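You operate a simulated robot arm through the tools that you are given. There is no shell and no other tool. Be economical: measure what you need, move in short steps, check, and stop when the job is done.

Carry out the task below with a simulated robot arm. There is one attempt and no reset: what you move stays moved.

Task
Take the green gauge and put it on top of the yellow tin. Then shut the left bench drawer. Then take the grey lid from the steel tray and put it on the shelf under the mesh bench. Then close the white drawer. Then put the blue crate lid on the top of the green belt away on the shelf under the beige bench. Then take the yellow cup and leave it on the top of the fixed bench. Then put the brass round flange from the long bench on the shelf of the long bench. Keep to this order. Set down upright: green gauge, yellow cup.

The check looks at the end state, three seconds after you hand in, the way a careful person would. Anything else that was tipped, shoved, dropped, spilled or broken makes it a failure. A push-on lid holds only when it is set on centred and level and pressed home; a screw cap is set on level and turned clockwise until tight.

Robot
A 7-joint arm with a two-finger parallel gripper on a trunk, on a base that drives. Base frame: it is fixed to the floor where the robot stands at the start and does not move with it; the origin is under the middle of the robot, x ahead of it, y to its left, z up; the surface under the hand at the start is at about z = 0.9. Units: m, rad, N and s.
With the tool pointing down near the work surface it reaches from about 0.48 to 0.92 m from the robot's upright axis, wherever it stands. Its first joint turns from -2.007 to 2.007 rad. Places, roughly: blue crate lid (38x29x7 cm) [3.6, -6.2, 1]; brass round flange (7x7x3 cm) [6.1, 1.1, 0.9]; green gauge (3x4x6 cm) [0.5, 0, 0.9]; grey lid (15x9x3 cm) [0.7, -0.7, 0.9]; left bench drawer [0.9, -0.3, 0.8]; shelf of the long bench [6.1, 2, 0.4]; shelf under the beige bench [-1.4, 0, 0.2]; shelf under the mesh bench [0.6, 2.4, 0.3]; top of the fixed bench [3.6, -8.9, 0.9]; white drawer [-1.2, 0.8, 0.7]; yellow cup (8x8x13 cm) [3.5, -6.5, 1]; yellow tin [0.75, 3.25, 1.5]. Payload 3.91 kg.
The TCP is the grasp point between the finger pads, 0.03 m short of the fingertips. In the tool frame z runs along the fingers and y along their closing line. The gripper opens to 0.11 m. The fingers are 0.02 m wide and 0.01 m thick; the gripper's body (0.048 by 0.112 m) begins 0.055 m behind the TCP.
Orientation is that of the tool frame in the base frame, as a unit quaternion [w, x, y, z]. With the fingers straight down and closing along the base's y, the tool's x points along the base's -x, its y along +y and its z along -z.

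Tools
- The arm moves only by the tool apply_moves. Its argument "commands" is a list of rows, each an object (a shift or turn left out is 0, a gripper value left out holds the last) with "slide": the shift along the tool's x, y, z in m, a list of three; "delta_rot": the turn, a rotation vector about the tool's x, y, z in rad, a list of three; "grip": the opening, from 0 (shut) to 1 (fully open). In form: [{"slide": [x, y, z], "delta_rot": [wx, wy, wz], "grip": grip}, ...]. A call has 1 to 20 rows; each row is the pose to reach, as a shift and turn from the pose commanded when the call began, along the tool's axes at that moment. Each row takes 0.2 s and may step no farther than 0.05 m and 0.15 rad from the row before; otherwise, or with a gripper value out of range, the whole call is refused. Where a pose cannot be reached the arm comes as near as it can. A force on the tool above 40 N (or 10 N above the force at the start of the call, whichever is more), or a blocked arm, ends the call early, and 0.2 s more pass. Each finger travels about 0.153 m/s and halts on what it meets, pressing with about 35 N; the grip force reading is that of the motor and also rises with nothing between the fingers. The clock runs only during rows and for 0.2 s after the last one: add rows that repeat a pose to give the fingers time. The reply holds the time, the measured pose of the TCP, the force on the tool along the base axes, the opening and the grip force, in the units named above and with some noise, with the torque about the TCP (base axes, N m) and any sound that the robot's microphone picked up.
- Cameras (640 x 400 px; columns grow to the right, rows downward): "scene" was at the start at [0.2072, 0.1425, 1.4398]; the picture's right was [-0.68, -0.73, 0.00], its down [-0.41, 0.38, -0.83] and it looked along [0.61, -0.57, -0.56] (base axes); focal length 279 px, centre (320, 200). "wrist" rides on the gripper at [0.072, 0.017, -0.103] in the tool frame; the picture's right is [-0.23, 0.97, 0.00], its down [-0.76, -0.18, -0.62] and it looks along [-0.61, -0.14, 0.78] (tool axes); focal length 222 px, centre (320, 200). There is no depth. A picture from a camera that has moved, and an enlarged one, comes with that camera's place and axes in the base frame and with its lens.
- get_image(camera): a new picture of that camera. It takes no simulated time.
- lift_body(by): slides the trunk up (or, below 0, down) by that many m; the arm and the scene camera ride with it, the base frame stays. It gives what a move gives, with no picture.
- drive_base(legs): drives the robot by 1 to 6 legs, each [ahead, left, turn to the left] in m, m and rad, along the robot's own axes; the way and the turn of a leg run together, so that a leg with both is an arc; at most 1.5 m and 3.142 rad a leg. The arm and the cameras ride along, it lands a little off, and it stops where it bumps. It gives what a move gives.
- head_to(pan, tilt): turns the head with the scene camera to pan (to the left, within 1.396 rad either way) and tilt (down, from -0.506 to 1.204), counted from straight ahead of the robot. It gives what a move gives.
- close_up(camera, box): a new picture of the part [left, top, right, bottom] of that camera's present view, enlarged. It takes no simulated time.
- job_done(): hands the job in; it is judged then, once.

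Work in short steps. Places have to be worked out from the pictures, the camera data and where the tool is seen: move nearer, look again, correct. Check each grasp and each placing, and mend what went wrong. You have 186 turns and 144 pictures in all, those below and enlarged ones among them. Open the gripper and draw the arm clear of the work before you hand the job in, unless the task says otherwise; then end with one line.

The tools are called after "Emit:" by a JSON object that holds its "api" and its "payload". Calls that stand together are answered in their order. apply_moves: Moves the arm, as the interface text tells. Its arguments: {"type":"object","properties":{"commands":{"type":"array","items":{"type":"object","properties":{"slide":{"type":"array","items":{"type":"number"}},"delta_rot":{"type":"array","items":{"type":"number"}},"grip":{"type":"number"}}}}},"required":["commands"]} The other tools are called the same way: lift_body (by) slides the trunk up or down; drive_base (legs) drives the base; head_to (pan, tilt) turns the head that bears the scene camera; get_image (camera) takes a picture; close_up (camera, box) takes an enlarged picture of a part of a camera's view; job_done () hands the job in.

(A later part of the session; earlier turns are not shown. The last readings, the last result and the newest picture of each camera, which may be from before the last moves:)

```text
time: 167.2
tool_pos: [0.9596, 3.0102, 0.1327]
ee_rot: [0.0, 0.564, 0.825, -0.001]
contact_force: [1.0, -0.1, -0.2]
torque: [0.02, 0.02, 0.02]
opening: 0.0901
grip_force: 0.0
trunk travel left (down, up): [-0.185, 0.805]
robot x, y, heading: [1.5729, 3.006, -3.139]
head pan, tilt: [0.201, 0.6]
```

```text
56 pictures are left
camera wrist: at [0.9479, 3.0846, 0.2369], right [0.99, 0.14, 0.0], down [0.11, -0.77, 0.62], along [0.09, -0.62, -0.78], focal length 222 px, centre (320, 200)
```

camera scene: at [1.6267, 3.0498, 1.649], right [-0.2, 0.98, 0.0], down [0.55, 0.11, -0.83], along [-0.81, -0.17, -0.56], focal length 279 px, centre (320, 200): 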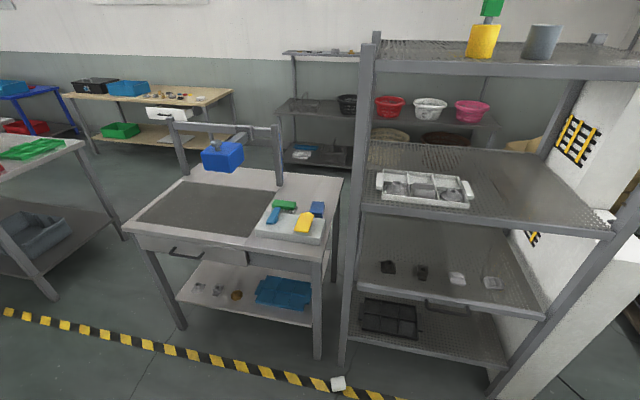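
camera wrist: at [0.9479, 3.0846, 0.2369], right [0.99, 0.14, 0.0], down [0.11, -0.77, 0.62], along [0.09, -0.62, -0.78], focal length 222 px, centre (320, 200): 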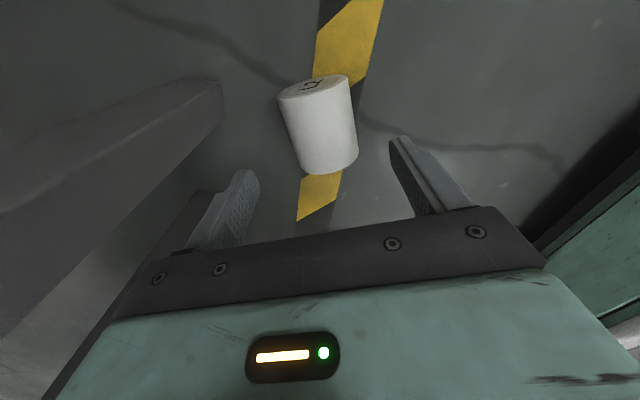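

The label end is now on the camera side and the hand is centred. I go down and grip.

Emit:
{"api": "apply_moves", "payload": {"commands": [{"slide": [0, 0, 0.045]}, {"slide": [0, 0, 0.08]}, {"slide": [0, 0, 0.092]}, {"slide": [0, 0, 0.092], "grip": 0.3}, {"slide": [0, 0, 0.092], "grip": 0.3}, {"slide": [0, 0, 0.092], "grip": 0.3}]}}

Emit:
{"api": "apply_moves", "payload": {"commands": [{"slide": [0, 0, -0.04]}, {"slide": [0, 0, -0.09]}, {"slide": [0, 0, -0.14]}, {"slide": [0, 0, -0.19]}, {"slide": [0, 0, -0.24]}, {"slide": [0, 0, -0.29]}, {"slide": [0, 0, -0.34]}]}}

Emit:
{"api": "drive_base", "payload": {"legs": [[-0.45, 0, 0], [0, -0.15, 0]]}}

Emit:
{"api": "lift_body", "payload": {"by": 0.4}}

Emit:
{"api": "lift_body", "payload": {"by": 0.4}}

```text
time: 168.6
tool_pos: [0.9591, 3.0105, 0.0419]
ee_rot: [-0.001, 0.565, 0.825, 0.0]
contact_force: [0.2, 0.5, -0.2]
torque: [0.01, 0.01, 0.01]
opening: 0.0607
grip_force: 35.4
trunk travel left (down, up): [-0.185, 0.805]
robot x, y, heading: [1.5753, 3.0058, -3.14]
head pan, tilt: [0.201, 0.6]
```

```text
time: 170.2
tool_pos: [0.9605, 3.012, 0.3823]
ee_rot: [-0.001, 0.565, 0.825, 0.0]
contact_force: [-0.3, -0.2, -1.9]
torque: [0.01, 0.02, 0.0]
opening: 0.0606
grip_force: 35.2
trunk travel left (down, up): [-0.185, 0.805]
robot x, y, heading: [1.5771, 3.008, -3.146]
head pan, tilt: [0.201, 0.6]
```

```text
time: 173.9
tool_pos: [1.4072, 3.1629, 0.3805]
ee_rot: [0.0, 0.565, 0.825, 0.001]
contact_force: [0.2, 0.6, -2.4]
torque: [0.0, -0.03, -0.01]
opening: 0.0609
grip_force: 35.5
trunk travel left (down, up): [-0.185, 0.805]
robot x, y, heading: [2.0174, 3.1588, -3.141]
head pan, tilt: [0.201, 0.6]
```

```text
time: 177.7
tool_pos: [1.4071, 3.1617, 0.7816]
ee_rot: [0.0, 0.565, 0.825, 0.001]
contact_force: [1.1, -0.1, -1.8]
torque: [-0.01, -0.01, -0.01]
opening: 0.0604
grip_force: 35.0
trunk travel left (down, up): [-0.585, 0.405]
robot x, y, heading: [2.0221, 3.1551, -3.138]
head pan, tilt: [0.201, 0.6]
```

```text
time: 181.5
tool_pos: [1.4067, 3.1627, 1.1824]
ee_rot: [0.001, 0.565, 0.825, 0.001]
contact_force: [0.1, 0.2, -2.0]
torque: [0.02, -0.01, 0.01]
opening: 0.0607
grip_force: 35.1
trunk travel left (down, up): [-0.985, 0.005]
robot x, y, heading: [2.0218, 3.1587, -3.141]
head pan, tilt: [0.201, 0.6]
```

The tin is held. I now swing the hand to horizontal, pointing at the rack with the label end up, while raising it.

Emit:
{"api": "apply_moves", "payload": {"commands": [{"slide": [0.0042, -0.0113, -0.0246], "delta_rot": [0.0718, 0.1048, -0.0718]}, {"slide": [0.0083, -0.0226, -0.0492], "delta_rot": [0.1435, 0.2095, -0.1435]}, {"slide": [0.0125, -0.0339, -0.0738], "delta_rot": [0.2153, 0.3143, -0.2153]}, {"slide": [0.0166, -0.0452, -0.0985], "delta_rot": [0.2871, 0.4191, -0.2871]}, {"slide": [0.0208, -0.0565, -0.1231], "delta_rot": [0.3588, 0.5238, -0.3588]}, {"slide": [0.0249, -0.0678, -0.1477], "delta_rot": [0.4306, 0.6286, -0.4306]}, {"slide": [0.0291, -0.0792, -0.1723], "delta_rot": [0.5024, 0.7334, -0.5024]}, {"slide": [0.0332, -0.0905, -0.1969], "delta_rot": [0.5742, 0.8382, -0.5742]}, {"slide": [0.0374, -0.1018, -0.2215], "delta_rot": [0.6459, 0.9429, -0.6459]}, {"slide": [0.0415, -0.1131, -0.2462], "delta_rot": [0.7177, 1.0477, -0.7177]}, {"slide": [0.0457, -0.1244, -0.2708], "delta_rot": [0.7895, 1.1525, -0.7895]}, {"slide": [0.0498, -0.1357, -0.2954], "delta_rot": [0.8612, 1.2572, -0.8612]}, {"slide": [0.054, -0.147, -0.32], "delta_rot": [0.933, 1.362, -0.933]}]}}

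Emit:
{"api": "get_image", "payload": {"camera": "wrist"}}

```text
time: 184.3
tool_pos: [1.249, 3.1584, 1.5032]
ee_rot: [0.708, 0.001, -0.706, 0.0]
contact_force: [-0.8, -0.2, -1.5]
torque: [0.0, -0.05, -0.04]
opening: 0.0605
grip_force: 35.0
trunk travel left (down, up): [-0.985, 0.005]
robot x, y, heading: [2.0216, 3.1563, -3.139]
head pan, tilt: [0.201, 0.6]
```

```text
55 pictures are left
camera wrist: at [1.3535, 3.1765, 1.5751], right [0.0, 0.97, -0.23], down [0.62, -0.18, -0.76], along [-0.78, -0.14, -0.6], focal length 222 px, centre (320, 200)
```

wrist: 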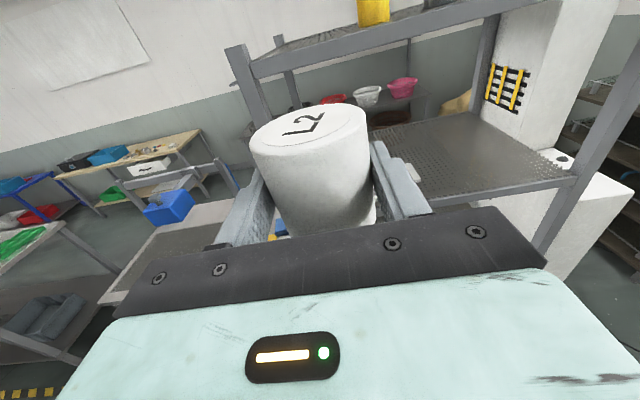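

The tin is upright with label "L2" up. I raise the hand and drive toward the shelf.

Emit:
{"api": "apply_moves", "payload": {"commands": [{"slide": [0.04, 0, 0]}, {"slide": [0.08, 0, 0]}, {"slide": [0.12, 0, 0]}, {"slide": [0.145, 0, 0]}]}}

Emit:
{"api": "drive_base", "payload": {"legs": [[0.38, 0, 0]]}}

Emit:
{"api": "head_to", "payload": {"pan": 0.1, "tilt": 0.2}}

Emit:
{"api": "get_image", "payload": {"camera": "scene"}}

```text
time: 185.3
tool_pos: [1.251, 3.16, 1.6469]
ee_rot: [0.707, -0.001, -0.707, -0.001]
contact_force: [0.3, -0.2, -2.1]
torque: [0.0, -0.02, 0.01]
opening: 0.0605
grip_force: 35.5
trunk travel left (down, up): [-0.985, 0.005]
robot x, y, heading: [2.0213, 3.152, -3.142]
head pan, tilt: [0.201, 0.6]
```

```text
time: 187.8
tool_pos: [0.8698, 3.1568, 1.6479]
ee_rot: [0.708, 0.0, -0.706, 0.0]
contact_force: [0.5, 0.0, -2.7]
torque: [-0.01, -0.01, -0.01]
opening: 0.0608
grip_force: 35.4
trunk travel left (down, up): [-0.985, 0.005]
robot x, y, heading: [1.6411, 3.1556, -3.14]
head pan, tilt: [0.201, 0.6]
```

```text
time: 188.6
tool_pos: [0.8716, 3.158, 1.6484]
ee_rot: [0.708, 0.001, -0.706, 0.001]
contact_force: [-0.9, -0.3, -1.6]
torque: [0.01, -0.02, 0.0]
opening: 0.0603
grip_force: 35.1
trunk travel left (down, up): [-0.985, 0.005]
robot x, y, heading: [1.642, 3.1524, -3.136]
head pan, tilt: [0.099, 0.201]
```

```text
54 pictures are left
camera scene: at [1.4077, 2.9391, 1.6856], right [-0.1, 0.99, 0.0], down [0.2, 0.02, -0.98], along [-0.97, -0.1, -0.2], focal length 279 px, centre (320, 200)
```

scene: 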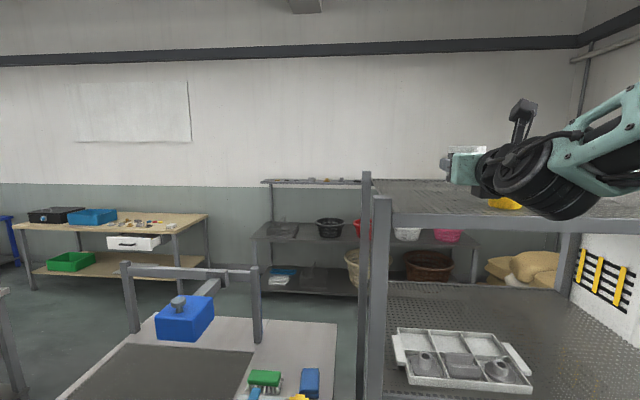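

The wrist clears the shelf edge. I move the tin in over its old spot (0.767, 3.152) and lower it.

Emit:
{"api": "apply_moves", "payload": {"commands": [{"slide": [0, -0.003, 0.03]}, {"slide": [0, -0.005, 0.06]}, {"slide": [0, -0.006, 0.092]}, {"slide": [-0.03, -0.006, 0.092]}, {"slide": [-0.05, -0.006, 0.092]}, {"slide": [-0.056, -0.006, 0.092]}, {"slide": [-0.06, -0.006, 0.092]}]}}

Emit:
{"api": "get_image", "payload": {"camera": "wrist"}}

```text
time: 190.3
tool_pos: [0.7785, 3.1508, 1.597]
ee_rot: [0.714, 0.0, -0.7, 0.001]
contact_force: [2.6, 0.2, 8.5]
torque: [0.13, -0.89, -0.06]
opening: 0.0608
grip_force: 34.8
trunk travel left (down, up): [-0.985, 0.005]
robot x, y, heading: [1.6417, 3.1536, -3.143]
head pan, tilt: [0.099, 0.201]
stopped in row 7: the force on the tool passed its limit at 42 N (the readings are from after the stop); the commanded pose is now the measured one
```

```text
53 pictures are left
camera wrist: at [0.8825, 3.1694, 1.6665], right [-0.01, 0.97, -0.23], down [0.61, -0.18, -0.77], along [-0.79, -0.14, -0.59], focal length 222 px, centre (320, 200)
```

wrist: 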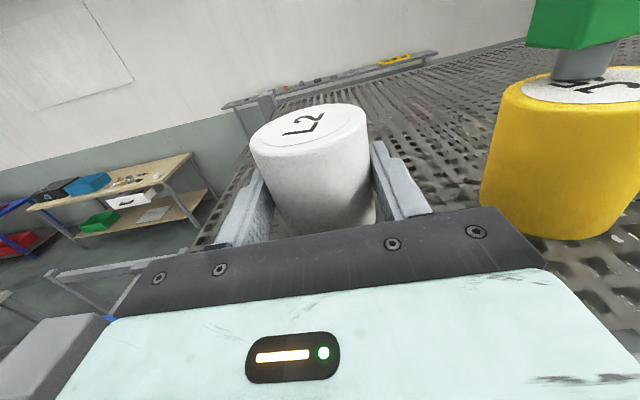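

Contact with the shelf at TCP z≈1.595. I ease slightly, open just enough and withdraw straight back.

Emit:
{"api": "apply_moves", "payload": {"commands": [{"slide": [0.001, 0, 0]}, {"slide": [0.001, 0, 0], "grip": 0.6}, {"slide": [0.001, 0, 0], "grip": 0.66}, {"slide": [0.001, 0, 0], "grip": 0.7}, {"slide": [0.002, 0, -0.03]}, {"slide": [0.003, 0, -0.07]}, {"slide": [0.006, 0, -0.115]}, {"slide": [0.01, 0, -0.16]}]}}

Emit:
{"api": "drive_base", "payload": {"legs": [[-0.3, 0, 0]]}}

Emit:
{"api": "get_image", "payload": {"camera": "scene"}}

```text
time: 192.2
tool_pos: [0.9384, 3.1526, 1.6008]
ee_rot: [0.713, 0.0, -0.701, 0.0]
contact_force: [-1.2, -0.4, -0.1]
torque: [0.02, -0.03, -0.03]
opening: 0.0771
grip_force: 0.1
trunk travel left (down, up): [-0.985, 0.005]
robot x, y, heading: [1.6441, 3.1528, -3.143]
head pan, tilt: [0.099, 0.201]
```

```text
time: 194.2
tool_pos: [1.24, 3.152, 1.6002]
ee_rot: [0.713, 0.001, -0.701, 0.001]
contact_force: [-0.7, -0.3, -0.7]
torque: [0.01, -0.01, 0.0]
opening: 0.0772
grip_force: 0.1
trunk travel left (down, up): [-0.985, 0.005]
robot x, y, heading: [1.9457, 3.1574, -3.138]
head pan, tilt: [0.099, 0.201]
```

```text
52 pictures are left
camera scene: at [1.709, 2.9398, 1.6857], right [-0.1, 0.99, 0.0], down [0.2, 0.02, -0.98], along [-0.97, -0.1, -0.2], focal length 279 px, centre (320, 200)
```

scene: 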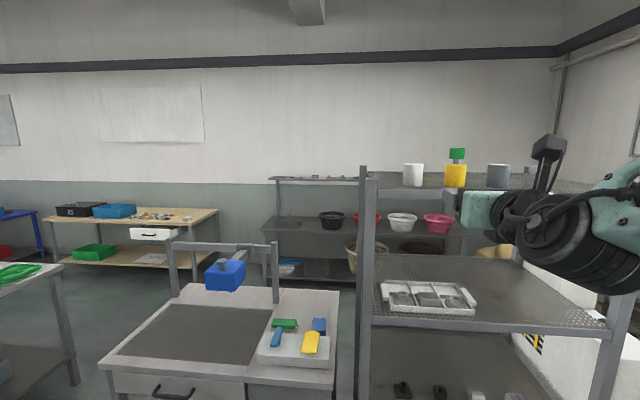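

The white tin is back on its spot and the gauge stands on the yellow tin. Next the bench drawer, which opens toward this side: I drive along to y≈-0.3, close the gripper, and lower the trunk.

Emit:
{"api": "drive_base", "payload": {"legs": [[0, 1.4, 0], [0, 1.4, 0], [0, 0.66, 0]]}}

Emit:
{"api": "lift_body", "payload": {"by": -0.4}}

Emit:
{"api": "lift_body", "payload": {"by": -0.35}}

Emit:
{"api": "head_to", "payload": {"pan": 0.1, "tilt": 0.4}}

Emit:
{"api": "get_image", "payload": {"camera": "scene"}}

```text
time: 211.1
tool_pos: [1.2149, -0.3106, 1.6007]
ee_rot: [0.713, -0.007, -0.701, -0.006]
contact_force: [1.1, 0.3, -0.5]
torque: [0.05, 0.0, 0.02]
opening: 0.0771
grip_force: 0.2
trunk travel left (down, up): [-0.985, 0.005]
robot x, y, heading: [1.9136, -0.3166, 3.125]
head pan, tilt: [0.099, 0.201]
```

```text
time: 214.9
tool_pos: [1.2151, -0.3096, 1.2018]
ee_rot: [0.714, -0.006, -0.701, -0.005]
contact_force: [-0.1, 0.7, -0.6]
torque: [-0.03, 0.0, 0.01]
opening: 0.077
grip_force: 0.0
trunk travel left (down, up): [-0.585, 0.405]
robot x, y, heading: [1.9165, -0.3185, 3.126]
head pan, tilt: [0.099, 0.201]
```

```text
time: 218.3
tool_pos: [1.215, -0.309, 0.8511]
ee_rot: [0.713, -0.006, -0.701, -0.006]
contact_force: [0.7, -0.3, 0.0]
torque: [-0.01, 0.03, 0.02]
opening: 0.0769
grip_force: 0.1
trunk travel left (down, up): [-0.235, 0.755]
robot x, y, heading: [1.9129, -0.3187, 3.127]
head pan, tilt: [0.099, 0.201]
```

```text
time: 219.1
tool_pos: [1.2138, -0.3099, 0.8509]
ee_rot: [0.713, -0.006, -0.701, -0.006]
contact_force: [0.0, 0.2, 0.1]
torque: [0.01, 0.0, -0.01]
opening: 0.0769
grip_force: 0.0
trunk travel left (down, up): [-0.235, 0.755]
robot x, y, heading: [1.9168, -0.3189, 3.127]
head pan, tilt: [0.099, 0.4]
```

```text
51 pictures are left
camera scene: at [1.6806, -0.5303, 0.9172], right [-0.08, 1.0, 0.0], down [0.39, 0.03, -0.92], along [-0.92, -0.08, -0.39], focal length 279 px, centre (320, 200)
```

scene: 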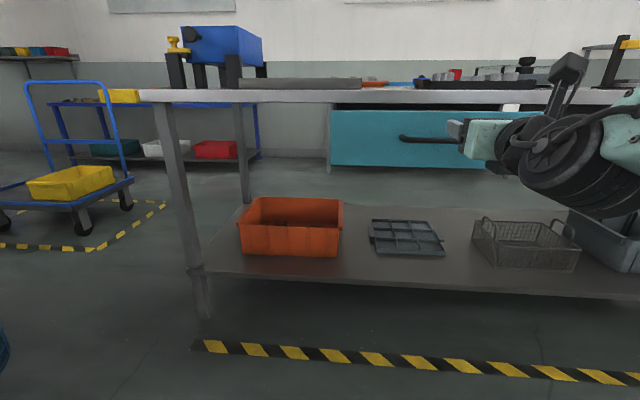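

The teal drawer front spans y≈-0.56…-0.1, z≈0.72–0.86, at x≈1.0. I close the gripper, line up just above its handle, and drive in a bit.

Emit:
{"api": "apply_moves", "payload": {"commands": [{"slide": [-0.008, -0.01, 0], "grip": 0}, {"slide": [-0.018, -0.02, 0], "grip": 0}, {"slide": [-0.018, -0.02, 0], "grip": 0}]}}

Emit:
{"api": "drive_base", "payload": {"legs": [[0.13, 0, 0]]}}

Emit:
{"api": "apply_moves", "payload": {"commands": [{"slide": [0, 0, 0.02]}, {"slide": [0, 0, 0.04]}, {"slide": [0, 0, 0.06]}, {"slide": [0, 0, 0.08]}, {"slide": [0, 0, 0.1]}, {"slide": [0, 0, 0.12]}, {"slide": [0, 0, 0.14]}, {"slide": [0, 0, 0.16]}]}}

Emit:
{"api": "get_image", "payload": {"camera": "scene"}}

```text
time: 219.9
tool_pos: [1.2134, -0.3291, 0.8319]
ee_rot: [0.714, -0.005, -0.7, -0.004]
contact_force: [0.0, 0.5, 1.5]
torque: [0.0, 0.04, 0.01]
opening: 0.0
grip_force: 34.8
trunk travel left (down, up): [-0.235, 0.755]
robot x, y, heading: [1.9179, -0.316, 3.13]
head pan, tilt: [0.099, 0.4]
```

```text
time: 221.2
tool_pos: [1.0828, -0.3278, 0.8348]
ee_rot: [0.713, -0.006, -0.701, -0.005]
contact_force: [0.4, -0.5, -0.1]
torque: [0.03, 0.0, 0.03]
opening: 0.0
grip_force: 35.0
trunk travel left (down, up): [-0.235, 0.755]
robot x, y, heading: [1.7859, -0.312, 3.127]
head pan, tilt: [0.099, 0.4]
```

```text
time: 222.9
tool_pos: [0.9219, -0.3256, 0.8366]
ee_rot: [0.714, -0.006, -0.7, -0.006]
contact_force: [-0.4, 0.0, 0.0]
torque: [0.0, 0.03, 0.0]
opening: 0.0001
grip_force: 34.7
trunk travel left (down, up): [-0.235, 0.755]
robot x, y, heading: [1.784, -0.3139, 3.13]
head pan, tilt: [0.099, 0.4]
```

```text
50 pictures are left
camera scene: at [1.5496, -0.5286, 0.9172], right [-0.09, 1.0, 0.0], down [0.39, 0.03, -0.92], along [-0.92, -0.08, -0.39], focal length 279 px, centre (320, 200)
```

scene: 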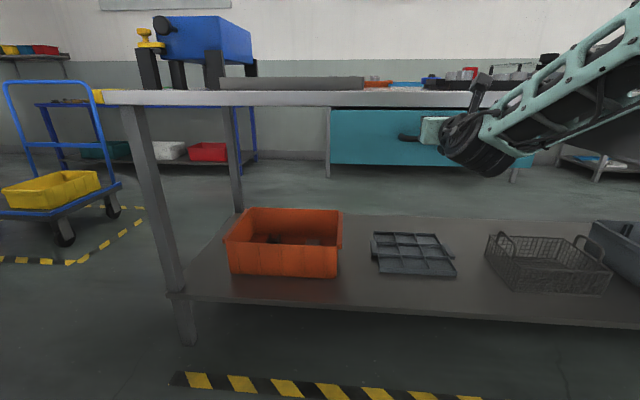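

No resistance yet. I keep pushing in small steps until it stops.

Emit:
{"api": "apply_moves", "payload": {"commands": [{"slide": [0, 0, 0.01]}, {"slide": [0, 0, 0.02]}, {"slide": [0, 0, 0.03]}, {"slide": [0, 0, 0.04]}, {"slide": [0, 0, 0.05]}, {"slide": [0, 0, 0.06]}]}}

Emit:
{"api": "close_up", "payload": {"camera": "scene", "box": [300, 60, 560, 200]}}

```text
time: 224.1
tool_pos: [0.8807, -0.3259, 0.8374]
ee_rot: [0.712, -0.006, -0.702, -0.006]
contact_force: [23.8, 4.3, 3.2]
torque: [0.04, -0.12, -0.03]
opening: 0.0
grip_force: 35.2
trunk travel left (down, up): [-0.235, 0.755]
robot x, y, heading: [1.7896, -0.3197, 3.124]
head pan, tilt: [0.099, 0.4]
stopped in row 5: the force on the tool passed its limit at 71 N (the readings are from after the stop); the commanded pose is now the measured one
```

```text
2.46 times, centred on (430, 130) of scene
camera zoom: at [1.5509, -0.5283, 0.9175], right [-0.09, 1.0, 0.0], down [0.39, 0.03, -0.92], along [-0.92, -0.08, -0.39], focal length 686 px, centre (49, 372)
```

zoom: 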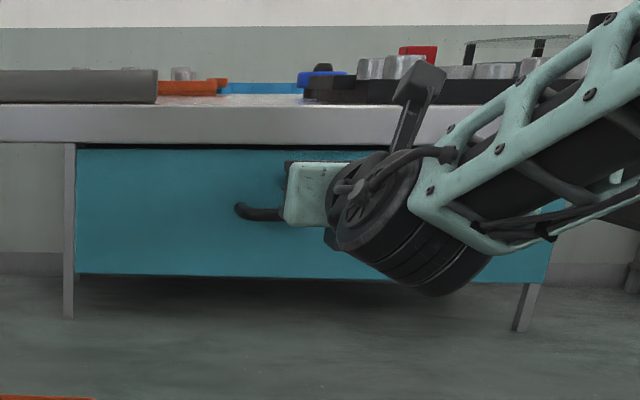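

The drawer is at its stop, flush with the bench. I withdraw, move in front of the steel tray (y≈-0.7), and raise the trunk.

Emit:
{"api": "apply_moves", "payload": {"commands": [{"slide": [0, 0, -0.05]}, {"slide": [0, 0, -0.1]}, {"slide": [0, 0, -0.15]}, {"slide": [0, 0, -0.2]}, {"slide": [0, 0, -0.25]}, {"slide": [0, 0, -0.28]}]}}

Emit:
{"api": "drive_base", "payload": {"legs": [[0, 0.39, 0.016]]}}

Emit:
{"api": "lift_body", "payload": {"by": 0.4}}

Emit:
{"api": "apply_moves", "payload": {"commands": [{"delta_rot": [0.106, 0, -0.106], "slide": [0.01, 0, 0]}, {"delta_rot": [0.212, 0, -0.212], "slide": [0.02, 0, 0]}, {"delta_rot": [0.318, 0, -0.318], "slide": [0.02, 0, 0]}, {"delta_rot": [0.424, 0, -0.424], "slide": [0.02, 0, 0]}, {"delta_rot": [0.53, 0, -0.53], "slide": [0.02, 0, 0]}, {"delta_rot": [0.636, 0, -0.636], "slide": [0.02, 0, 0]}, {"delta_rot": [0.742, 0, -0.742], "slide": [0.02, 0, 0]}, {"delta_rot": [0.848, 0, -0.848], "slide": [0.02, 0, 0]}, {"delta_rot": [0.954, 0, -0.954], "slide": [0.02, 0, 0]}, {"delta_rot": [1.06, 0, -1.06], "slide": [0.02, 0, 0]}, {"delta_rot": [1.166, 0, -1.166], "slide": [0.02, 0, 0]}, {"delta_rot": [1.272, 0, -1.272], "slide": [0.02, 0, 0]}, {"delta_rot": [1.378, 0, -1.378], "slide": [0.02, 0, 0]}, {"delta_rot": [1.484, 0, -1.484], "slide": [0.02, 0, 0]}, {"delta_rot": [1.59, 0, -1.59], "slide": [0.02, 0, 0]}, {"delta_rot": [1.696, 0, -1.696], "slide": [0.02, 0, 0]}, {"delta_rot": [1.802, 0, -1.802], "slide": [0.02, 0, 0]}, {"delta_rot": [1.908, 0, -1.908], "slide": [0.02, 0, 0]}, {"delta_rot": [2.014, 0, -2.014], "slide": [0.02, 0, 0]}, {"delta_rot": [2.12, 0, -2.12], "slide": [0.02, 0, 0]}]}}

Emit:
{"api": "head_to", "payload": {"pan": 0.1, "tilt": 0.5}}

Emit:
{"api": "get_image", "payload": {"camera": "scene"}}

```text
time: 225.5
tool_pos: [1.1604, -0.3298, 0.8321]
ee_rot: [0.711, -0.005, -0.703, -0.005]
contact_force: [0.2, 0.7, -0.8]
torque: [-0.03, -0.02, 0.0]
opening: 0.0
grip_force: 34.9
trunk travel left (down, up): [-0.235, 0.755]
robot x, y, heading: [1.7854, -0.3127, 3.131]
head pan, tilt: [0.099, 0.4]
```

```text
time: 227.9
tool_pos: [1.1565, -0.7311, 0.8311]
ee_rot: [0.712, -0.001, -0.703, 0.0]
contact_force: [0.3, -0.3, 0.7]
torque: [0.0, 0.01, -0.01]
opening: 0.0
grip_force: 34.9
trunk travel left (down, up): [-0.235, 0.755]
robot x, y, heading: [1.7788, -0.709, 3.144]
head pan, tilt: [0.099, 0.4]
```

```text
time: 231.8
tool_pos: [1.1583, -0.7317, 1.2321]
ee_rot: [0.711, 0.0, -0.703, 0.001]
contact_force: [0.3, 0.0, 0.4]
torque: [0.0, -0.01, -0.02]
opening: 0.0001
grip_force: 34.9
trunk travel left (down, up): [-0.635, 0.355]
robot x, y, heading: [1.7825, -0.7084, 3.144]
head pan, tilt: [0.099, 0.4]
```

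```text
time: 236.0
tool_pos: [1.1585, -0.7349, 1.2519]
ee_rot: [0.049, 0.998, -0.049, -0.006]
contact_force: [1.3, -2.3, 0.7]
torque: [0.16, 0.07, 0.01]
opening: 0.0
grip_force: 34.8
out of reach, approached as far as the arm can: row 4, 5, 6, 7, 8, 9
trunk travel left (down, up): [-0.635, 0.355]
robot x, y, heading: [1.7827, -0.71, 3.142]
head pan, tilt: [0.099, 0.4]
```

```text
time: 236.7
tool_pos: [1.1567, -0.7312, 1.2513]
ee_rot: [0.051, 0.997, -0.054, -0.006]
contact_force: [-0.2, 0.2, 0.0]
torque: [0.0, -0.01, 0.01]
opening: 0.0
grip_force: 35.3
trunk travel left (down, up): [-0.635, 0.355]
robot x, y, heading: [1.7865, -0.7068, 3.138]
head pan, tilt: [0.099, 0.499]
```

```text
48 pictures are left
camera scene: at [1.5517, -0.9251, 1.308], right [-0.1, 1.0, 0.0], down [0.48, 0.05, -0.88], along [-0.87, -0.09, -0.48], focal length 279 px, centre (320, 200)
```

scene: 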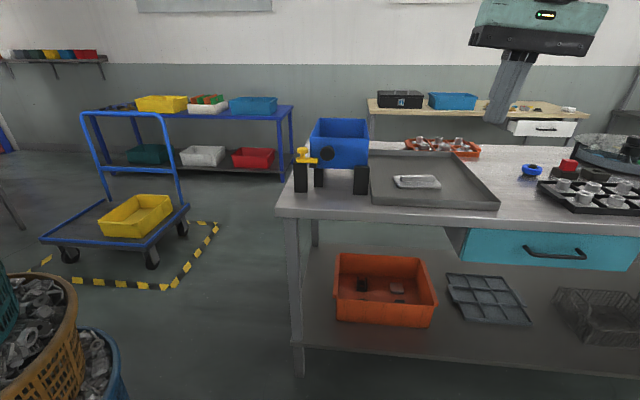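

The lid lies in the tray at about (0.685, -0.69). I level the hand, open it, and drive 0.43 m nearer.

Emit:
{"api": "apply_moves", "payload": {"commands": [{"delta_rot": [0.1, 0.012, -0.108], "grip": 0.7}]}}

Emit:
{"api": "drive_base", "payload": {"legs": [[0.43, 0, 0]]}}

Emit:
{"api": "apply_moves", "payload": {"commands": [{"slide": [-0.005, -0.01, 0.03], "grip": 0.7}, {"slide": [-0.01, -0.02, 0.07]}, {"slide": [-0.015, -0.03, 0.11]}, {"slide": [-0.02, -0.035, 0.15]}]}}

Emit:
{"api": "get_image", "payload": {"camera": "wrist"}}

```text
time: 237.1
tool_pos: [1.1591, -0.7538, 1.2531]
ee_rot: [0.004, 1.0, -0.001, 0.0]
contact_force: [0.0, 1.1, 1.4]
torque: [-0.09, -0.02, -0.03]
opening: 0.077
grip_force: 0.0
out of reach, approached as far as the arm can: row 1
trunk travel left (down, up): [-0.635, 0.355]
robot x, y, heading: [1.7847, -0.7125, 3.141]
head pan, tilt: [0.099, 0.499]
```

```text
time: 239.7
tool_pos: [0.7275, -0.7535, 1.2539]
ee_rot: [0.003, 1.0, -0.003, 0.001]
contact_force: [0.5, 0.7, -0.3]
torque: [-0.01, 0.0, 0.01]
opening: 0.077
grip_force: 0.1
trunk travel left (down, up): [-0.635, 0.355]
robot x, y, heading: [1.3506, -0.7063, 3.136]
head pan, tilt: [0.099, 0.499]
```

```text
time: 240.7
tool_pos: [0.7114, -0.7524, 1.1036]
ee_rot: [0.004, 1.0, -0.01, 0.0]
contact_force: [1.0, 0.5, -0.5]
torque: [-0.03, 0.01, 0.01]
opening: 0.0771
grip_force: 0.0
out of reach, approached as far as the arm can: row 1, 2, 3, 4
trunk travel left (down, up): [-0.635, 0.355]
robot x, y, heading: [1.3533, -0.7072, 3.142]
head pan, tilt: [0.099, 0.499]
```

```text
47 pictures are left
camera wrist: at [0.7837, -0.7697, 1.2066], right [-0.25, -0.97, 0.01], down [-0.76, 0.2, 0.62], along [-0.6, 0.15, -0.78], focal length 222 px, centre (320, 200)
```

wrist: 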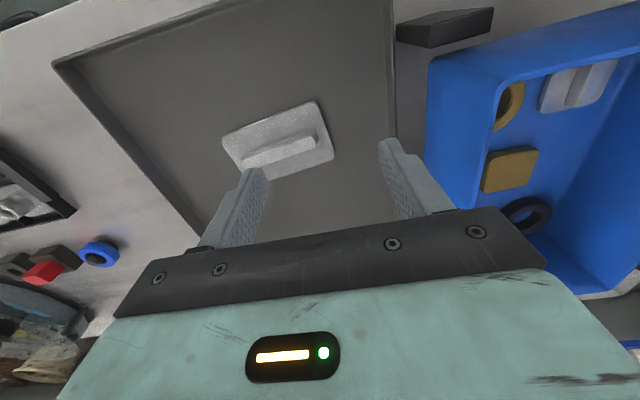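

A wrist joint is near its limit in one direction. The lid's ridge runs along y, centred at about (0.663, -0.68), so I turn the hand 90° the other way and move above it.

Emit:
{"api": "apply_moves", "payload": {"commands": [{"slide": [-0.004, -0.006, 0.0], "delta_rot": [0, 0, 0.143]}, {"slide": [-0.009, -0.013, 0.0], "delta_rot": [0, 0, 0.286]}, {"slide": [-0.013, -0.02, 0.01], "delta_rot": [0, 0, 0.428]}, {"slide": [-0.017, -0.026, 0.02], "delta_rot": [0, 0, 0.571]}, {"slide": [-0.022, -0.033, 0.03], "delta_rot": [0, 0, 0.714]}, {"slide": [-0.026, -0.039, 0.04], "delta_rot": [0, 0, 0.857]}, {"slide": [-0.03, -0.046, 0.05], "delta_rot": [0, 0, 1.0]}, {"slide": [-0.035, -0.052, 0.06], "delta_rot": [0, 0, 1.142]}, {"slide": [-0.039, -0.059, 0.07], "delta_rot": [0, 0, 1.285]}, {"slide": [-0.044, -0.065, 0.08], "delta_rot": [0, 0, 1.428]}, {"slide": [-0.048, -0.072, 0.09], "delta_rot": [0, 0, 1.571]}]}}

Emit:
{"api": "get_image", "payload": {"camera": "wrist"}}

```text
time: 243.1
tool_pos: [0.6653, -0.6793, 1.0122]
ee_rot: [-0.003, -0.704, 0.71, -0.003]
contact_force: [0.3, 0.5, -0.6]
torque: [0.03, 0.01, -0.04]
opening: 0.077
grip_force: 0.1
trunk travel left (down, up): [-0.635, 0.355]
robot x, y, heading: [1.3513, -0.71, 3.135]
head pan, tilt: [0.099, 0.499]
```

```text
46 pictures are left
camera wrist: at [0.6463, -0.7504, 1.1159], right [-0.97, 0.24, 0.0], down [0.18, 0.76, 0.62], along [0.15, 0.6, -0.79], focal length 222 px, centre (320, 200)
```

wrist: 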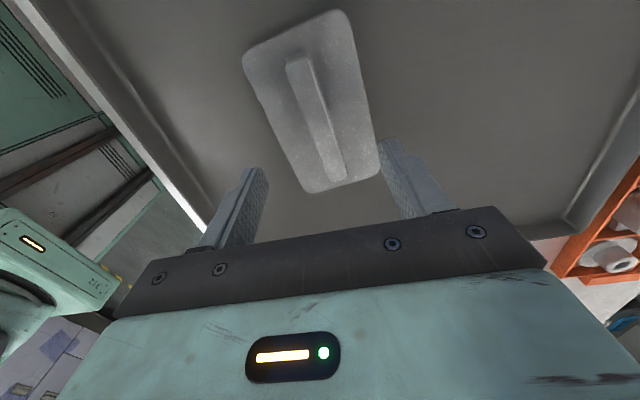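

The ridge's centre is at (0.665, -0.682). I descend with a small yaw correction and close on the ridge.

Emit:
{"api": "apply_moves", "payload": {"commands": [{"slide": [0, 0, 0.03], "delta_rot": [0, 0, -0.06], "grip": 0.5}, {"slide": [0.002, 0, 0.055], "delta_rot": [0, 0, -0.06], "grip": 0.5}, {"slide": [0.002, 0, 0.064], "delta_rot": [0, 0, -0.06]}, {"slide": [0.002, 0, 0.068], "delta_rot": [0, 0, -0.06]}, {"slide": [0.002, 0, 0.068], "delta_rot": [0, 0, -0.06], "grip": 0}, {"slide": [0.002, 0, 0.068], "delta_rot": [0, 0, -0.06], "grip": 0}, {"slide": [0.002, 0, 0.068], "delta_rot": [0, 0, -0.06], "grip": 0}, {"slide": [0.002, 0, 0.068], "delta_rot": [0, 0, -0.06], "grip": 0}]}}

Emit:
{"api": "apply_moves", "payload": {"commands": [{"slide": [0, 0, -0.02]}, {"slide": [0, 0, -0.06]}, {"slide": [0, 0, -0.11]}, {"slide": [0, 0, -0.16]}]}}

Emit:
{"api": "get_image", "payload": {"camera": "wrist"}}

```text
time: 244.9
tool_pos: [0.6645, -0.6824, 0.9451]
ee_rot: [0.003, 0.725, -0.688, 0.002]
contact_force: [-0.5, 0.0, 15.1]
torque: [-0.05, -0.07, 0.55]
opening: 0.0202
grip_force: 35.1
trunk travel left (down, up): [-0.635, 0.355]
robot x, y, heading: [1.3515, -0.708, 3.136]
head pan, tilt: [0.099, 0.499]
```

```text
time: 245.9
tool_pos: [0.6644, -0.6814, 1.1037]
ee_rot: [0.001, 0.726, -0.688, 0.002]
contact_force: [-0.4, 0.6, -5.1]
torque: [0.0, -0.01, 0.01]
opening: 0.0198
grip_force: 34.9
trunk travel left (down, up): [-0.635, 0.355]
robot x, y, heading: [1.3512, -0.7061, 3.138]
head pan, tilt: [0.099, 0.499]
```

```text
45 pictures are left
camera wrist: at [0.6508, -0.7536, 1.2073], right [-0.98, 0.17, 0.0], down [0.14, 0.77, 0.62], along [0.11, 0.61, -0.79], focal length 222 px, centre (320, 200)
```

wrist: 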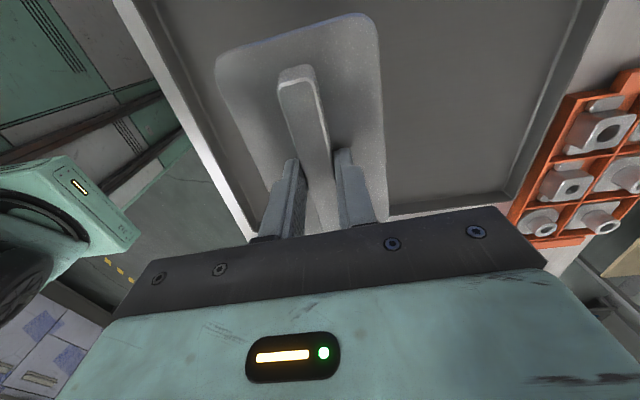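

The lid is held level. I back away and drive along to the mesh bench's east side, then look at its lower shelf.

Emit:
{"api": "drive_base", "payload": {"legs": [[-0.5, 0, 0], [0, -1.5, 0], [0, -1.45, 0]]}}

Emit:
{"api": "head_to", "payload": {"pan": 0.1, "tilt": 0.7}}

Emit:
{"api": "get_image", "payload": {"camera": "scene"}}

```text
time: 262.8
tool_pos: [1.1864, 2.2939, 1.1042]
ee_rot: [0.002, 0.724, -0.69, 0.003]
contact_force: [-0.1, 0.5, -4.5]
torque: [0.02, -0.02, -0.02]
opening: 0.0197
grip_force: 35.1
trunk travel left (down, up): [-0.635, 0.355]
robot x, y, heading: [1.8752, 2.2621, 3.13]
head pan, tilt: [0.099, 0.499]
```

```text
time: 263.5
tool_pos: [1.1863, 2.2947, 1.1036]
ee_rot: [0.002, 0.724, -0.69, 0.002]
contact_force: [0.8, -0.6, -5.4]
torque: [0.03, 0.0, 0.02]
opening: 0.0201
grip_force: 35.0
trunk travel left (down, up): [-0.635, 0.355]
robot x, y, heading: [1.8802, 2.2655, 3.133]
head pan, tilt: [0.099, 0.7]
```

```text
44 pictures are left
camera scene: at [1.6469, 2.0501, 1.2903], right [-0.09, 1.0, 0.0], down [0.64, 0.06, -0.77], along [-0.76, -0.07, -0.64], focal length 279 px, centre (320, 200)
```

scene: 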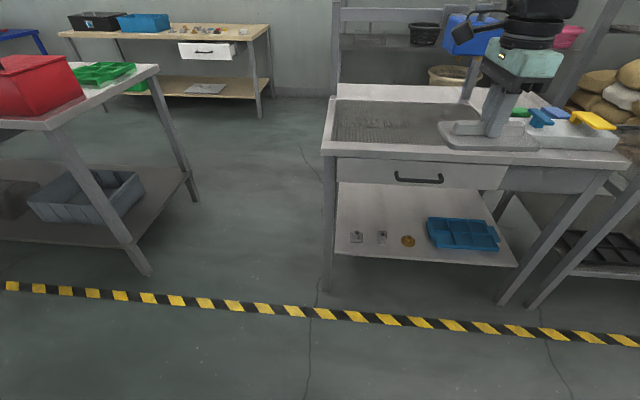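

The lower shelf's front row is occupied, but its south end (near (0.5, 2.1)) is free and reachable from the gap between the benches. I retract the arm, lower it, and drive round into the gap.

Emit:
{"api": "apply_moves", "payload": {"commands": [{"slide": [0, -0.045, 0]}, {"slide": [0, -0.09, 0]}, {"slide": [0, -0.135, 0]}, {"slide": [0, -0.175, 0]}]}}

Emit:
{"api": "lift_body", "payload": {"by": -0.4}}

Emit:
{"api": "lift_body", "payload": {"by": -0.23}}

Emit:
{"api": "drive_base", "payload": {"legs": [[0, 0.845, 0.01], [1.36, 0, 0], [0, 0, -1.571]]}}

Emit:
{"api": "head_to", "payload": {"pan": -0.2, "tilt": 0.6}}

Emit:
{"api": "get_image", "payload": {"camera": "scene"}}

```text
time: 264.5
tool_pos: [1.3612, 2.3053, 1.1037]
ee_rot: [0.002, 0.723, -0.691, 0.004]
contact_force: [-1.1, 0.7, -5.1]
torque: [-0.06, -0.06, -0.05]
opening: 0.0198
grip_force: 35.1
trunk travel left (down, up): [-0.635, 0.355]
robot x, y, heading: [1.8755, 2.2661, 3.13]
head pan, tilt: [0.099, 0.7]
```

```text
time: 268.3
tool_pos: [1.3603, 2.3022, 0.7039]
ee_rot: [0.002, 0.724, -0.69, 0.003]
contact_force: [1.0, 0.5, -4.8]
torque: [0.0, -0.01, 0.01]
opening: 0.0199
grip_force: 34.4
trunk travel left (down, up): [-0.235, 0.755]
robot x, y, heading: [1.8773, 2.264, 3.129]
head pan, tilt: [0.099, 0.7]
```

```text
time: 270.8
tool_pos: [1.3608, 2.3019, 0.4737]
ee_rot: [0.002, 0.724, -0.689, 0.002]
contact_force: [0.6, 0.3, -5.9]
torque: [0.0, 0.02, 0.01]
opening: 0.0198
grip_force: 35.0
trunk travel left (down, up): [-0.005, 0.985]
robot x, y, heading: [1.8772, 2.2606, 3.134]
head pan, tilt: [0.099, 0.7]
```

```text
time: 282.9
tool_pos: [0.0288, 1.5719, 0.4737]
ee_rot: [-0.002, -0.64, 0.768, -0.001]
contact_force: [0.3, 0.5, -4.8]
torque: [0.01, 0.0, -0.01]
opening: 0.0196
grip_force: 35.0
trunk travel left (down, up): [-0.005, 0.985]
robot x, y, heading: [0.5197, 1.4201, 2.902]
head pan, tilt: [0.099, 0.7]
stopped in leg 3: the robot was blocked; the commanded pose is now the measured one
```

```text
time: 283.7
tool_pos: [0.0293, 1.5729, 0.4741]
ee_rot: [-0.002, -0.64, 0.768, -0.002]
contact_force: [-1.2, 0.0, -4.9]
torque: [-0.03, -0.02, -0.01]
opening: 0.0196
grip_force: 34.7
trunk travel left (down, up): [-0.005, 0.985]
robot x, y, heading: [0.5215, 1.4163, 2.903]
head pan, tilt: [-0.201, 0.6]
```

```text
43 pictures are left
camera scene: at [0.2547, 1.2882, 0.6689], right [0.43, 0.91, 0.0], down [0.51, -0.24, -0.82], along [-0.75, 0.35, -0.57], focal length 279 px, centre (320, 200)
```

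scene: 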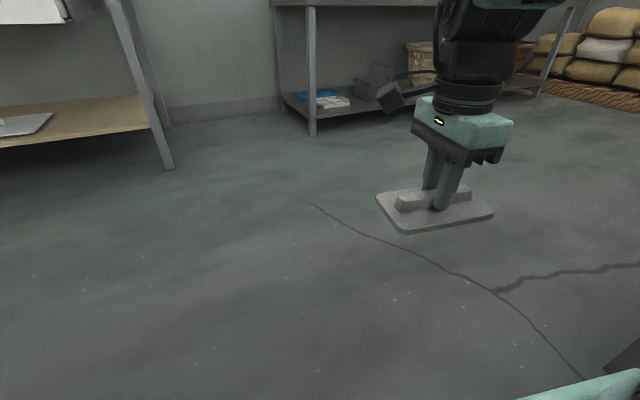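

The turn is blocked in the narrow gap. The shelf's west side is open to the aisle, so I continue out of the gap to the west, turn round there, and face the bench from that side.

Emit:
{"api": "drive_base", "payload": {"legs": [[0, 0, 0.238], [0.74, 0, 0], [0, 0, -3.1416], [-0.27, 0, 0], [0, 0.75, 0]]}}

Emit:
{"api": "head_to", "payload": {"pan": -0.1, "tilt": 0.3}}

Emit:
{"api": "get_image", "payload": {"camera": "scene"}}

```text
refused: -3.1416 is not a number from -3.14159 to 3.14159
```

```text
time: 284.5
tool_pos: [0.0289, 1.5736, 0.4733]
ee_rot: [-0.003, -0.64, 0.768, -0.002]
contact_force: [0.0, -0.5, -4.8]
torque: [-0.03, -0.01, -0.02]
opening: 0.0198
grip_force: 34.9
trunk travel left (down, up): [-0.005, 0.985]
robot x, y, heading: [0.5188, 1.4178, 2.904]
head pan, tilt: [-0.099, 0.3]
```

```text
42 pictures are left
camera scene: at [0.2466, 1.2817, 0.6963], right [0.33, 0.94, 0.0], down [0.28, -0.1, -0.95], along [-0.9, 0.32, -0.3], focal length 279 px, centre (320, 200)
```

scene: 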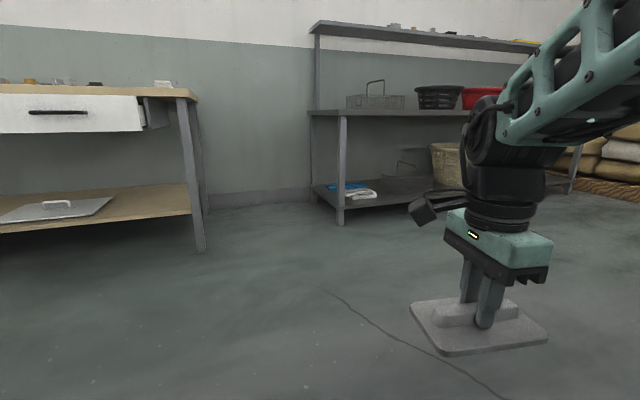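

I resend the drive with an allowed turn value.

Emit:
{"api": "drive_base", "payload": {"legs": [[0, 0, 0.238], [0.74, 0, 0], [0, 0, -3.14], [-0.27, 0, 0], [0, 0.75, 0]]}}

Emit:
{"api": "get_image", "payload": {"camera": "scene"}}

```text
time: 301.9
tool_pos: [0.0306, 2.1349, 0.4731]
ee_rot: [-0.003, 0.69, 0.724, 0.002]
contact_force: [0.3, 0.3, -5.1]
torque: [0.02, 0.05, 0.0]
opening: 0.0198
grip_force: 34.9
trunk travel left (down, up): [-0.005, 0.985]
robot x, y, heading: [-0.4825, 2.1744, -0.008]
head pan, tilt: [-0.099, 0.3]
```

```text
41 pictures are left
camera scene: at [-0.247, 2.3653, 0.6964], right [-0.11, -0.99, 0.0], down [-0.29, 0.03, -0.96], along [0.95, -0.1, -0.3], focal length 279 px, centre (320, 200)
```

scene: 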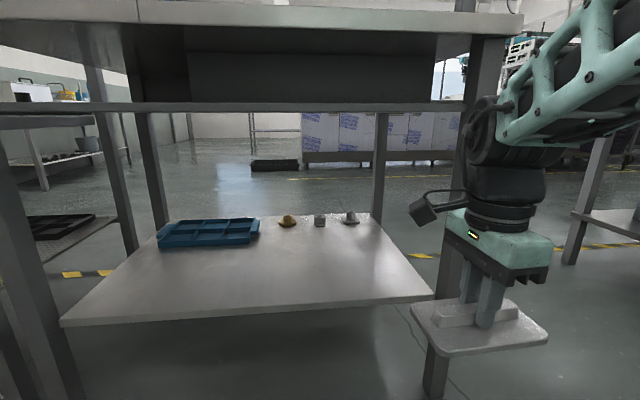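

The shelf is open here; its west edge is at x≈0.255, z≈0.30. I lower the lid to just above shelf height, shift to y≈2.25, and extend in with the arm stretched flat.

Emit:
{"api": "apply_moves", "payload": {"commands": [{"slide": [0.03, 0, 0.03]}, {"slide": [0.06, 0, 0.06]}, {"slide": [0.09, 0, 0.09]}, {"slide": [0.12, 0, 0.1]}, {"slide": [0.12, 0.05, 0.1]}, {"slide": [0.12, 0.1, 0.1]}, {"slide": [0.12, 0.15, 0.1]}, {"slide": [0.12, 0.2, 0.1]}]}}

Emit:
{"api": "get_image", "payload": {"camera": "scene"}}

```text
time: 303.7
tool_pos: [0.2251, 2.2675, 0.3745]
ee_rot: [-0.003, 0.69, 0.724, 0.002]
contact_force: [-1.0, 0.5, -4.5]
torque: [0.02, 0.0, -0.02]
opening: 0.0192
grip_force: 35.3
trunk travel left (down, up): [-0.005, 0.985]
robot x, y, heading: [-0.4819, 2.1684, -0.009]
head pan, tilt: [-0.099, 0.3]
```

```text
40 pictures are left
camera scene: at [-0.2471, 2.3654, 0.6964], right [-0.11, -0.99, 0.0], down [-0.29, 0.03, -0.96], along [0.95, -0.1, -0.3], focal length 279 px, centre (320, 200)
```

scene: 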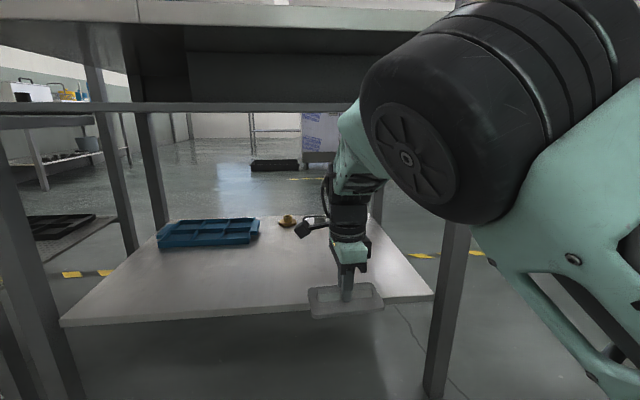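

The lid is just at the shelf edge and the elbow stays clear of the beam. I extend the last 0.11 m and lower to contact.

Emit:
{"api": "apply_moves", "payload": {"commands": [{"slide": [0, 0.04, 0]}, {"slide": [0, 0.08, 0]}, {"slide": [0, 0.115, 0]}, {"slide": [0, 0.115, 0.015]}, {"slide": [0, 0.115, 0.025]}, {"slide": [0, 0.115, 0.032]}, {"slide": [0, 0.115, 0.038]}, {"slide": [0, 0.115, 0.044]}]}}

Emit:
{"api": "close_up", "payload": {"camera": "scene", "box": [240, 100, 480, 340]}}

```text
time: 305.5
tool_pos: [0.3394, 2.2712, 0.3408]
ee_rot: [-0.001, 0.689, 0.724, 0.006]
contact_force: [-8.2, -1.1, 16.3]
torque: [-0.61, 0.47, -0.16]
opening: 0.0197
grip_force: 35.2
trunk travel left (down, up): [-0.005, 0.985]
robot x, y, heading: [-0.4856, 2.1694, -0.01]
head pan, tilt: [-0.099, 0.3]
stopped in row 8: the force on the tool passed its limit at 58 N (the readings are from after the stop); the commanded pose is now the measured one
```

```text
1.67 times, centred on (360, 220) of scene
camera zoom: at [-0.2476, 2.3653, 0.6966], right [-0.11, -0.99, 0.0], down [-0.29, 0.03, -0.96], along [0.95, -0.1, -0.3], focal length 464 px, centre (253, 167)
```

zoom: 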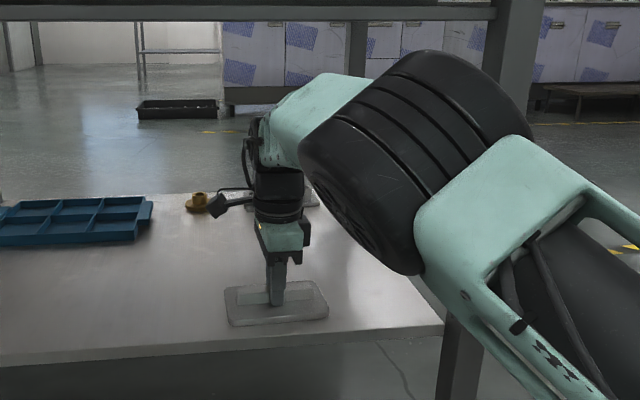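

The lid rests on the shelf. I open, lift clear of the ridge and retract.

Emit:
{"api": "apply_moves", "payload": {"commands": [{"slide": [0, 0, -0.001], "grip": 0.3}, {"slide": [0, 0, -0.001], "grip": 0.5}, {"slide": [0, 0, -0.001], "grip": 0.5}, {"slide": [0, 0, -0.03]}, {"slide": [0, 0, -0.05]}, {"slide": [0, -0.05, -0.05]}, {"slide": [0, -0.1, -0.05]}, {"slide": [0, -0.15, -0.05]}, {"slide": [0, -0.2, -0.05]}, {"slide": [0, -0.25, -0.05]}, {"slide": [0, -0.3, -0.07]}]}}

Emit:
{"api": "drive_base", "payload": {"legs": [[-0.12, 0, 0]]}}

Emit:
{"api": "get_image", "payload": {"camera": "scene"}}

```text
refused: row 11 steps farther than a row can; nothing moved
```

```text
time: 306.7
tool_pos: [0.2181, 2.2723, 0.3376]
ee_rot: [-0.002, 0.689, 0.724, 0.004]
contact_force: [0.0, 0.5, -4.7]
torque: [0.0, 0.01, -0.01]
opening: 0.0199
grip_force: 35.1
trunk travel left (down, up): [-0.005, 0.985]
robot x, y, heading: [-0.6062, 2.1781, -0.008]
head pan, tilt: [-0.099, 0.3]
```

```text
38 pictures are left
camera scene: at [-0.3668, 2.3662, 0.6962], right [-0.11, -0.99, 0.0], down [-0.29, 0.03, -0.96], along [0.95, -0.1, -0.3], focal length 279 px, centre (320, 200)
```

scene: 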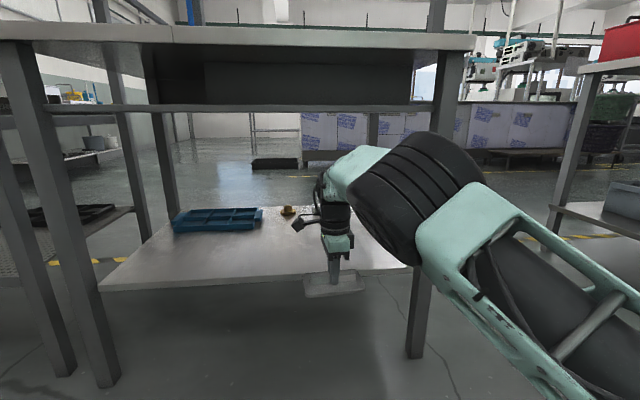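

My release call was refused, so the lid came back along in the grip; nothing dropped. I raise it, drive forward again, and lower it.

Emit:
{"api": "apply_moves", "payload": {"commands": [{"slide": [0, 0, -0.02]}, {"slide": [0, 0, -0.035]}]}}

Emit:
{"api": "drive_base", "payload": {"legs": [[0.12, 0, 0]]}}

Emit:
{"api": "apply_moves", "payload": {"commands": [{"slide": [0, 0.005, 0.015]}, {"slide": [0, 0.008, 0.025]}, {"slide": [0, 0.008, 0.03]}, {"slide": [0, 0.008, 0.035]}, {"slide": [0, 0.008, 0.039]}]}}

```text
time: 307.3
tool_pos: [0.2195, 2.2709, 0.3721]
ee_rot: [-0.002, 0.689, 0.725, 0.005]
contact_force: [-0.3, -0.2, -5.3]
torque: [-0.01, -0.01, 0.03]
opening: 0.0199
grip_force: 35.4
trunk travel left (down, up): [-0.005, 0.985]
robot x, y, heading: [-0.6036, 2.173, -0.01]
head pan, tilt: [-0.099, 0.3]
```

```text
time: 308.5
tool_pos: [0.3409, 2.2694, 0.372]
ee_rot: [-0.002, 0.69, 0.724, 0.005]
contact_force: [0.2, 0.3, -4.5]
torque: [0.02, -0.01, 0.0]
opening: 0.0195
grip_force: 34.9
trunk travel left (down, up): [-0.005, 0.985]
robot x, y, heading: [-0.4842, 2.172, -0.007]
head pan, tilt: [-0.099, 0.3]
```

```text
time: 309.8
tool_pos: [0.349, 2.2705, 0.3406]
ee_rot: [-0.001, 0.69, 0.724, 0.007]
contact_force: [-6.0, -0.9, 15.7]
torque: [-0.32, 0.43, -0.09]
opening: 0.0201
grip_force: 35.0
trunk travel left (down, up): [-0.005, 0.985]
robot x, y, heading: [-0.4824, 2.1708, -0.009]
head pan, tilt: [-0.099, 0.3]
stopped in row 5: the force on the tool passed its limit at 42 N (the readings are from after the stop); the commanded pose is now the measured one
```

Contact again. Now I open, lift clear and retract with legal steps.

Emit:
{"api": "apply_moves", "payload": {"commands": [{"slide": [0, 0, -0.001], "grip": 0.3}, {"slide": [0, 0, -0.001], "grip": 0.5}, {"slide": [0, 0, -0.001], "grip": 0.5}, {"slide": [0, 0, -0.03]}, {"slide": [0, 0, -0.05]}, {"slide": [0, -0.04, -0.05]}, {"slide": [0, -0.08, -0.05]}, {"slide": [0, -0.12, -0.05]}, {"slide": [0, -0.16, -0.05]}, {"slide": [0, -0.2, -0.05]}, {"slide": [0, -0.24, -0.06]}]}}

Emit:
{"api": "get_image", "payload": {"camera": "scene"}}

```text
time: 312.2
tool_pos: [0.1083, 2.2595, 0.3956]
ee_rot: [0.0, 0.689, 0.724, 0.008]
contact_force: [0.1, 0.0, 0.3]
torque: [0.01, 0.02, 0.03]
opening: 0.0552
grip_force: 0.1
trunk travel left (down, up): [-0.005, 0.985]
robot x, y, heading: [-0.484, 2.1734, -0.007]
head pan, tilt: [-0.099, 0.3]
```

```text
37 pictures are left
camera scene: at [-0.2461, 2.365, 0.6963], right [-0.11, -0.99, 0.0], down [-0.29, 0.03, -0.96], along [0.95, -0.1, -0.3], focal length 279 px, centre (320, 200)
```

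scene: 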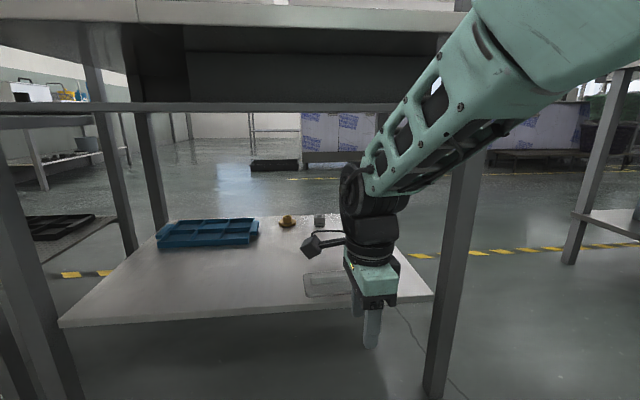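

The lid lies flat on the shelf. Next the white drawer: I drive to a spot facing the beige bench at y≈0.8, turning in the open part of the aisle.

Emit:
{"api": "drive_base", "payload": {"legs": [[0, -0.72, 0], [0, 0, 3.14], [-0.3, 0, 0], [0, 0.63, 0]]}}

Emit:
{"api": "lift_body", "payload": {"by": 0.2}}

Emit:
{"api": "head_to", "payload": {"pan": 0.0, "tilt": 0.4}}

Emit:
{"api": "get_image", "payload": {"camera": "scene"}}

```text
time: 328.3
tool_pos: [-0.7831, 0.7283, 0.3971]
ee_rot: [0.006, 0.727, -0.686, 0.001]
contact_force: [0.5, -0.6, 0.2]
torque: [0.0, -0.01, -0.03]
opening: 0.055
grip_force: 0.1
trunk travel left (down, up): [-0.005, 0.985]
robot x, y, heading: [-0.1942, 0.8169, 3.139]
head pan, tilt: [-0.099, 0.3]
```

```text
time: 330.5
tool_pos: [-0.7824, 0.729, 0.5959]
ee_rot: [0.007, 0.726, -0.687, 0.001]
contact_force: [0.3, 0.6, 0.2]
torque: [0.02, -0.02, -0.02]
opening: 0.0549
grip_force: 0.0
trunk travel left (down, up): [-0.205, 0.785]
robot x, y, heading: [-0.192, 0.8149, 3.143]
head pan, tilt: [-0.099, 0.3]
```

```text
time: 331.1
tool_pos: [-0.7823, 0.729, 0.5961]
ee_rot: [0.007, 0.727, -0.687, 0.002]
contact_force: [-1.0, 0.0, 0.6]
torque: [0.01, 0.02, -0.01]
opening: 0.0552
grip_force: 0.0
trunk travel left (down, up): [-0.205, 0.785]
robot x, y, heading: [-0.1909, 0.8184, 3.139]
head pan, tilt: [0.0, 0.4]
```

```text
36 pictures are left
camera scene: at [-0.4258, 0.6122, 0.8872], right [0.0, 1.0, 0.0], down [0.39, 0.0, -0.92], along [-0.92, 0.0, -0.39], focal length 279 px, centre (320, 200)
```

scene: 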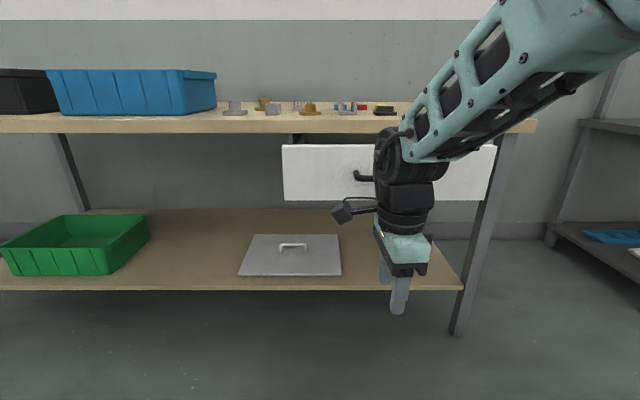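

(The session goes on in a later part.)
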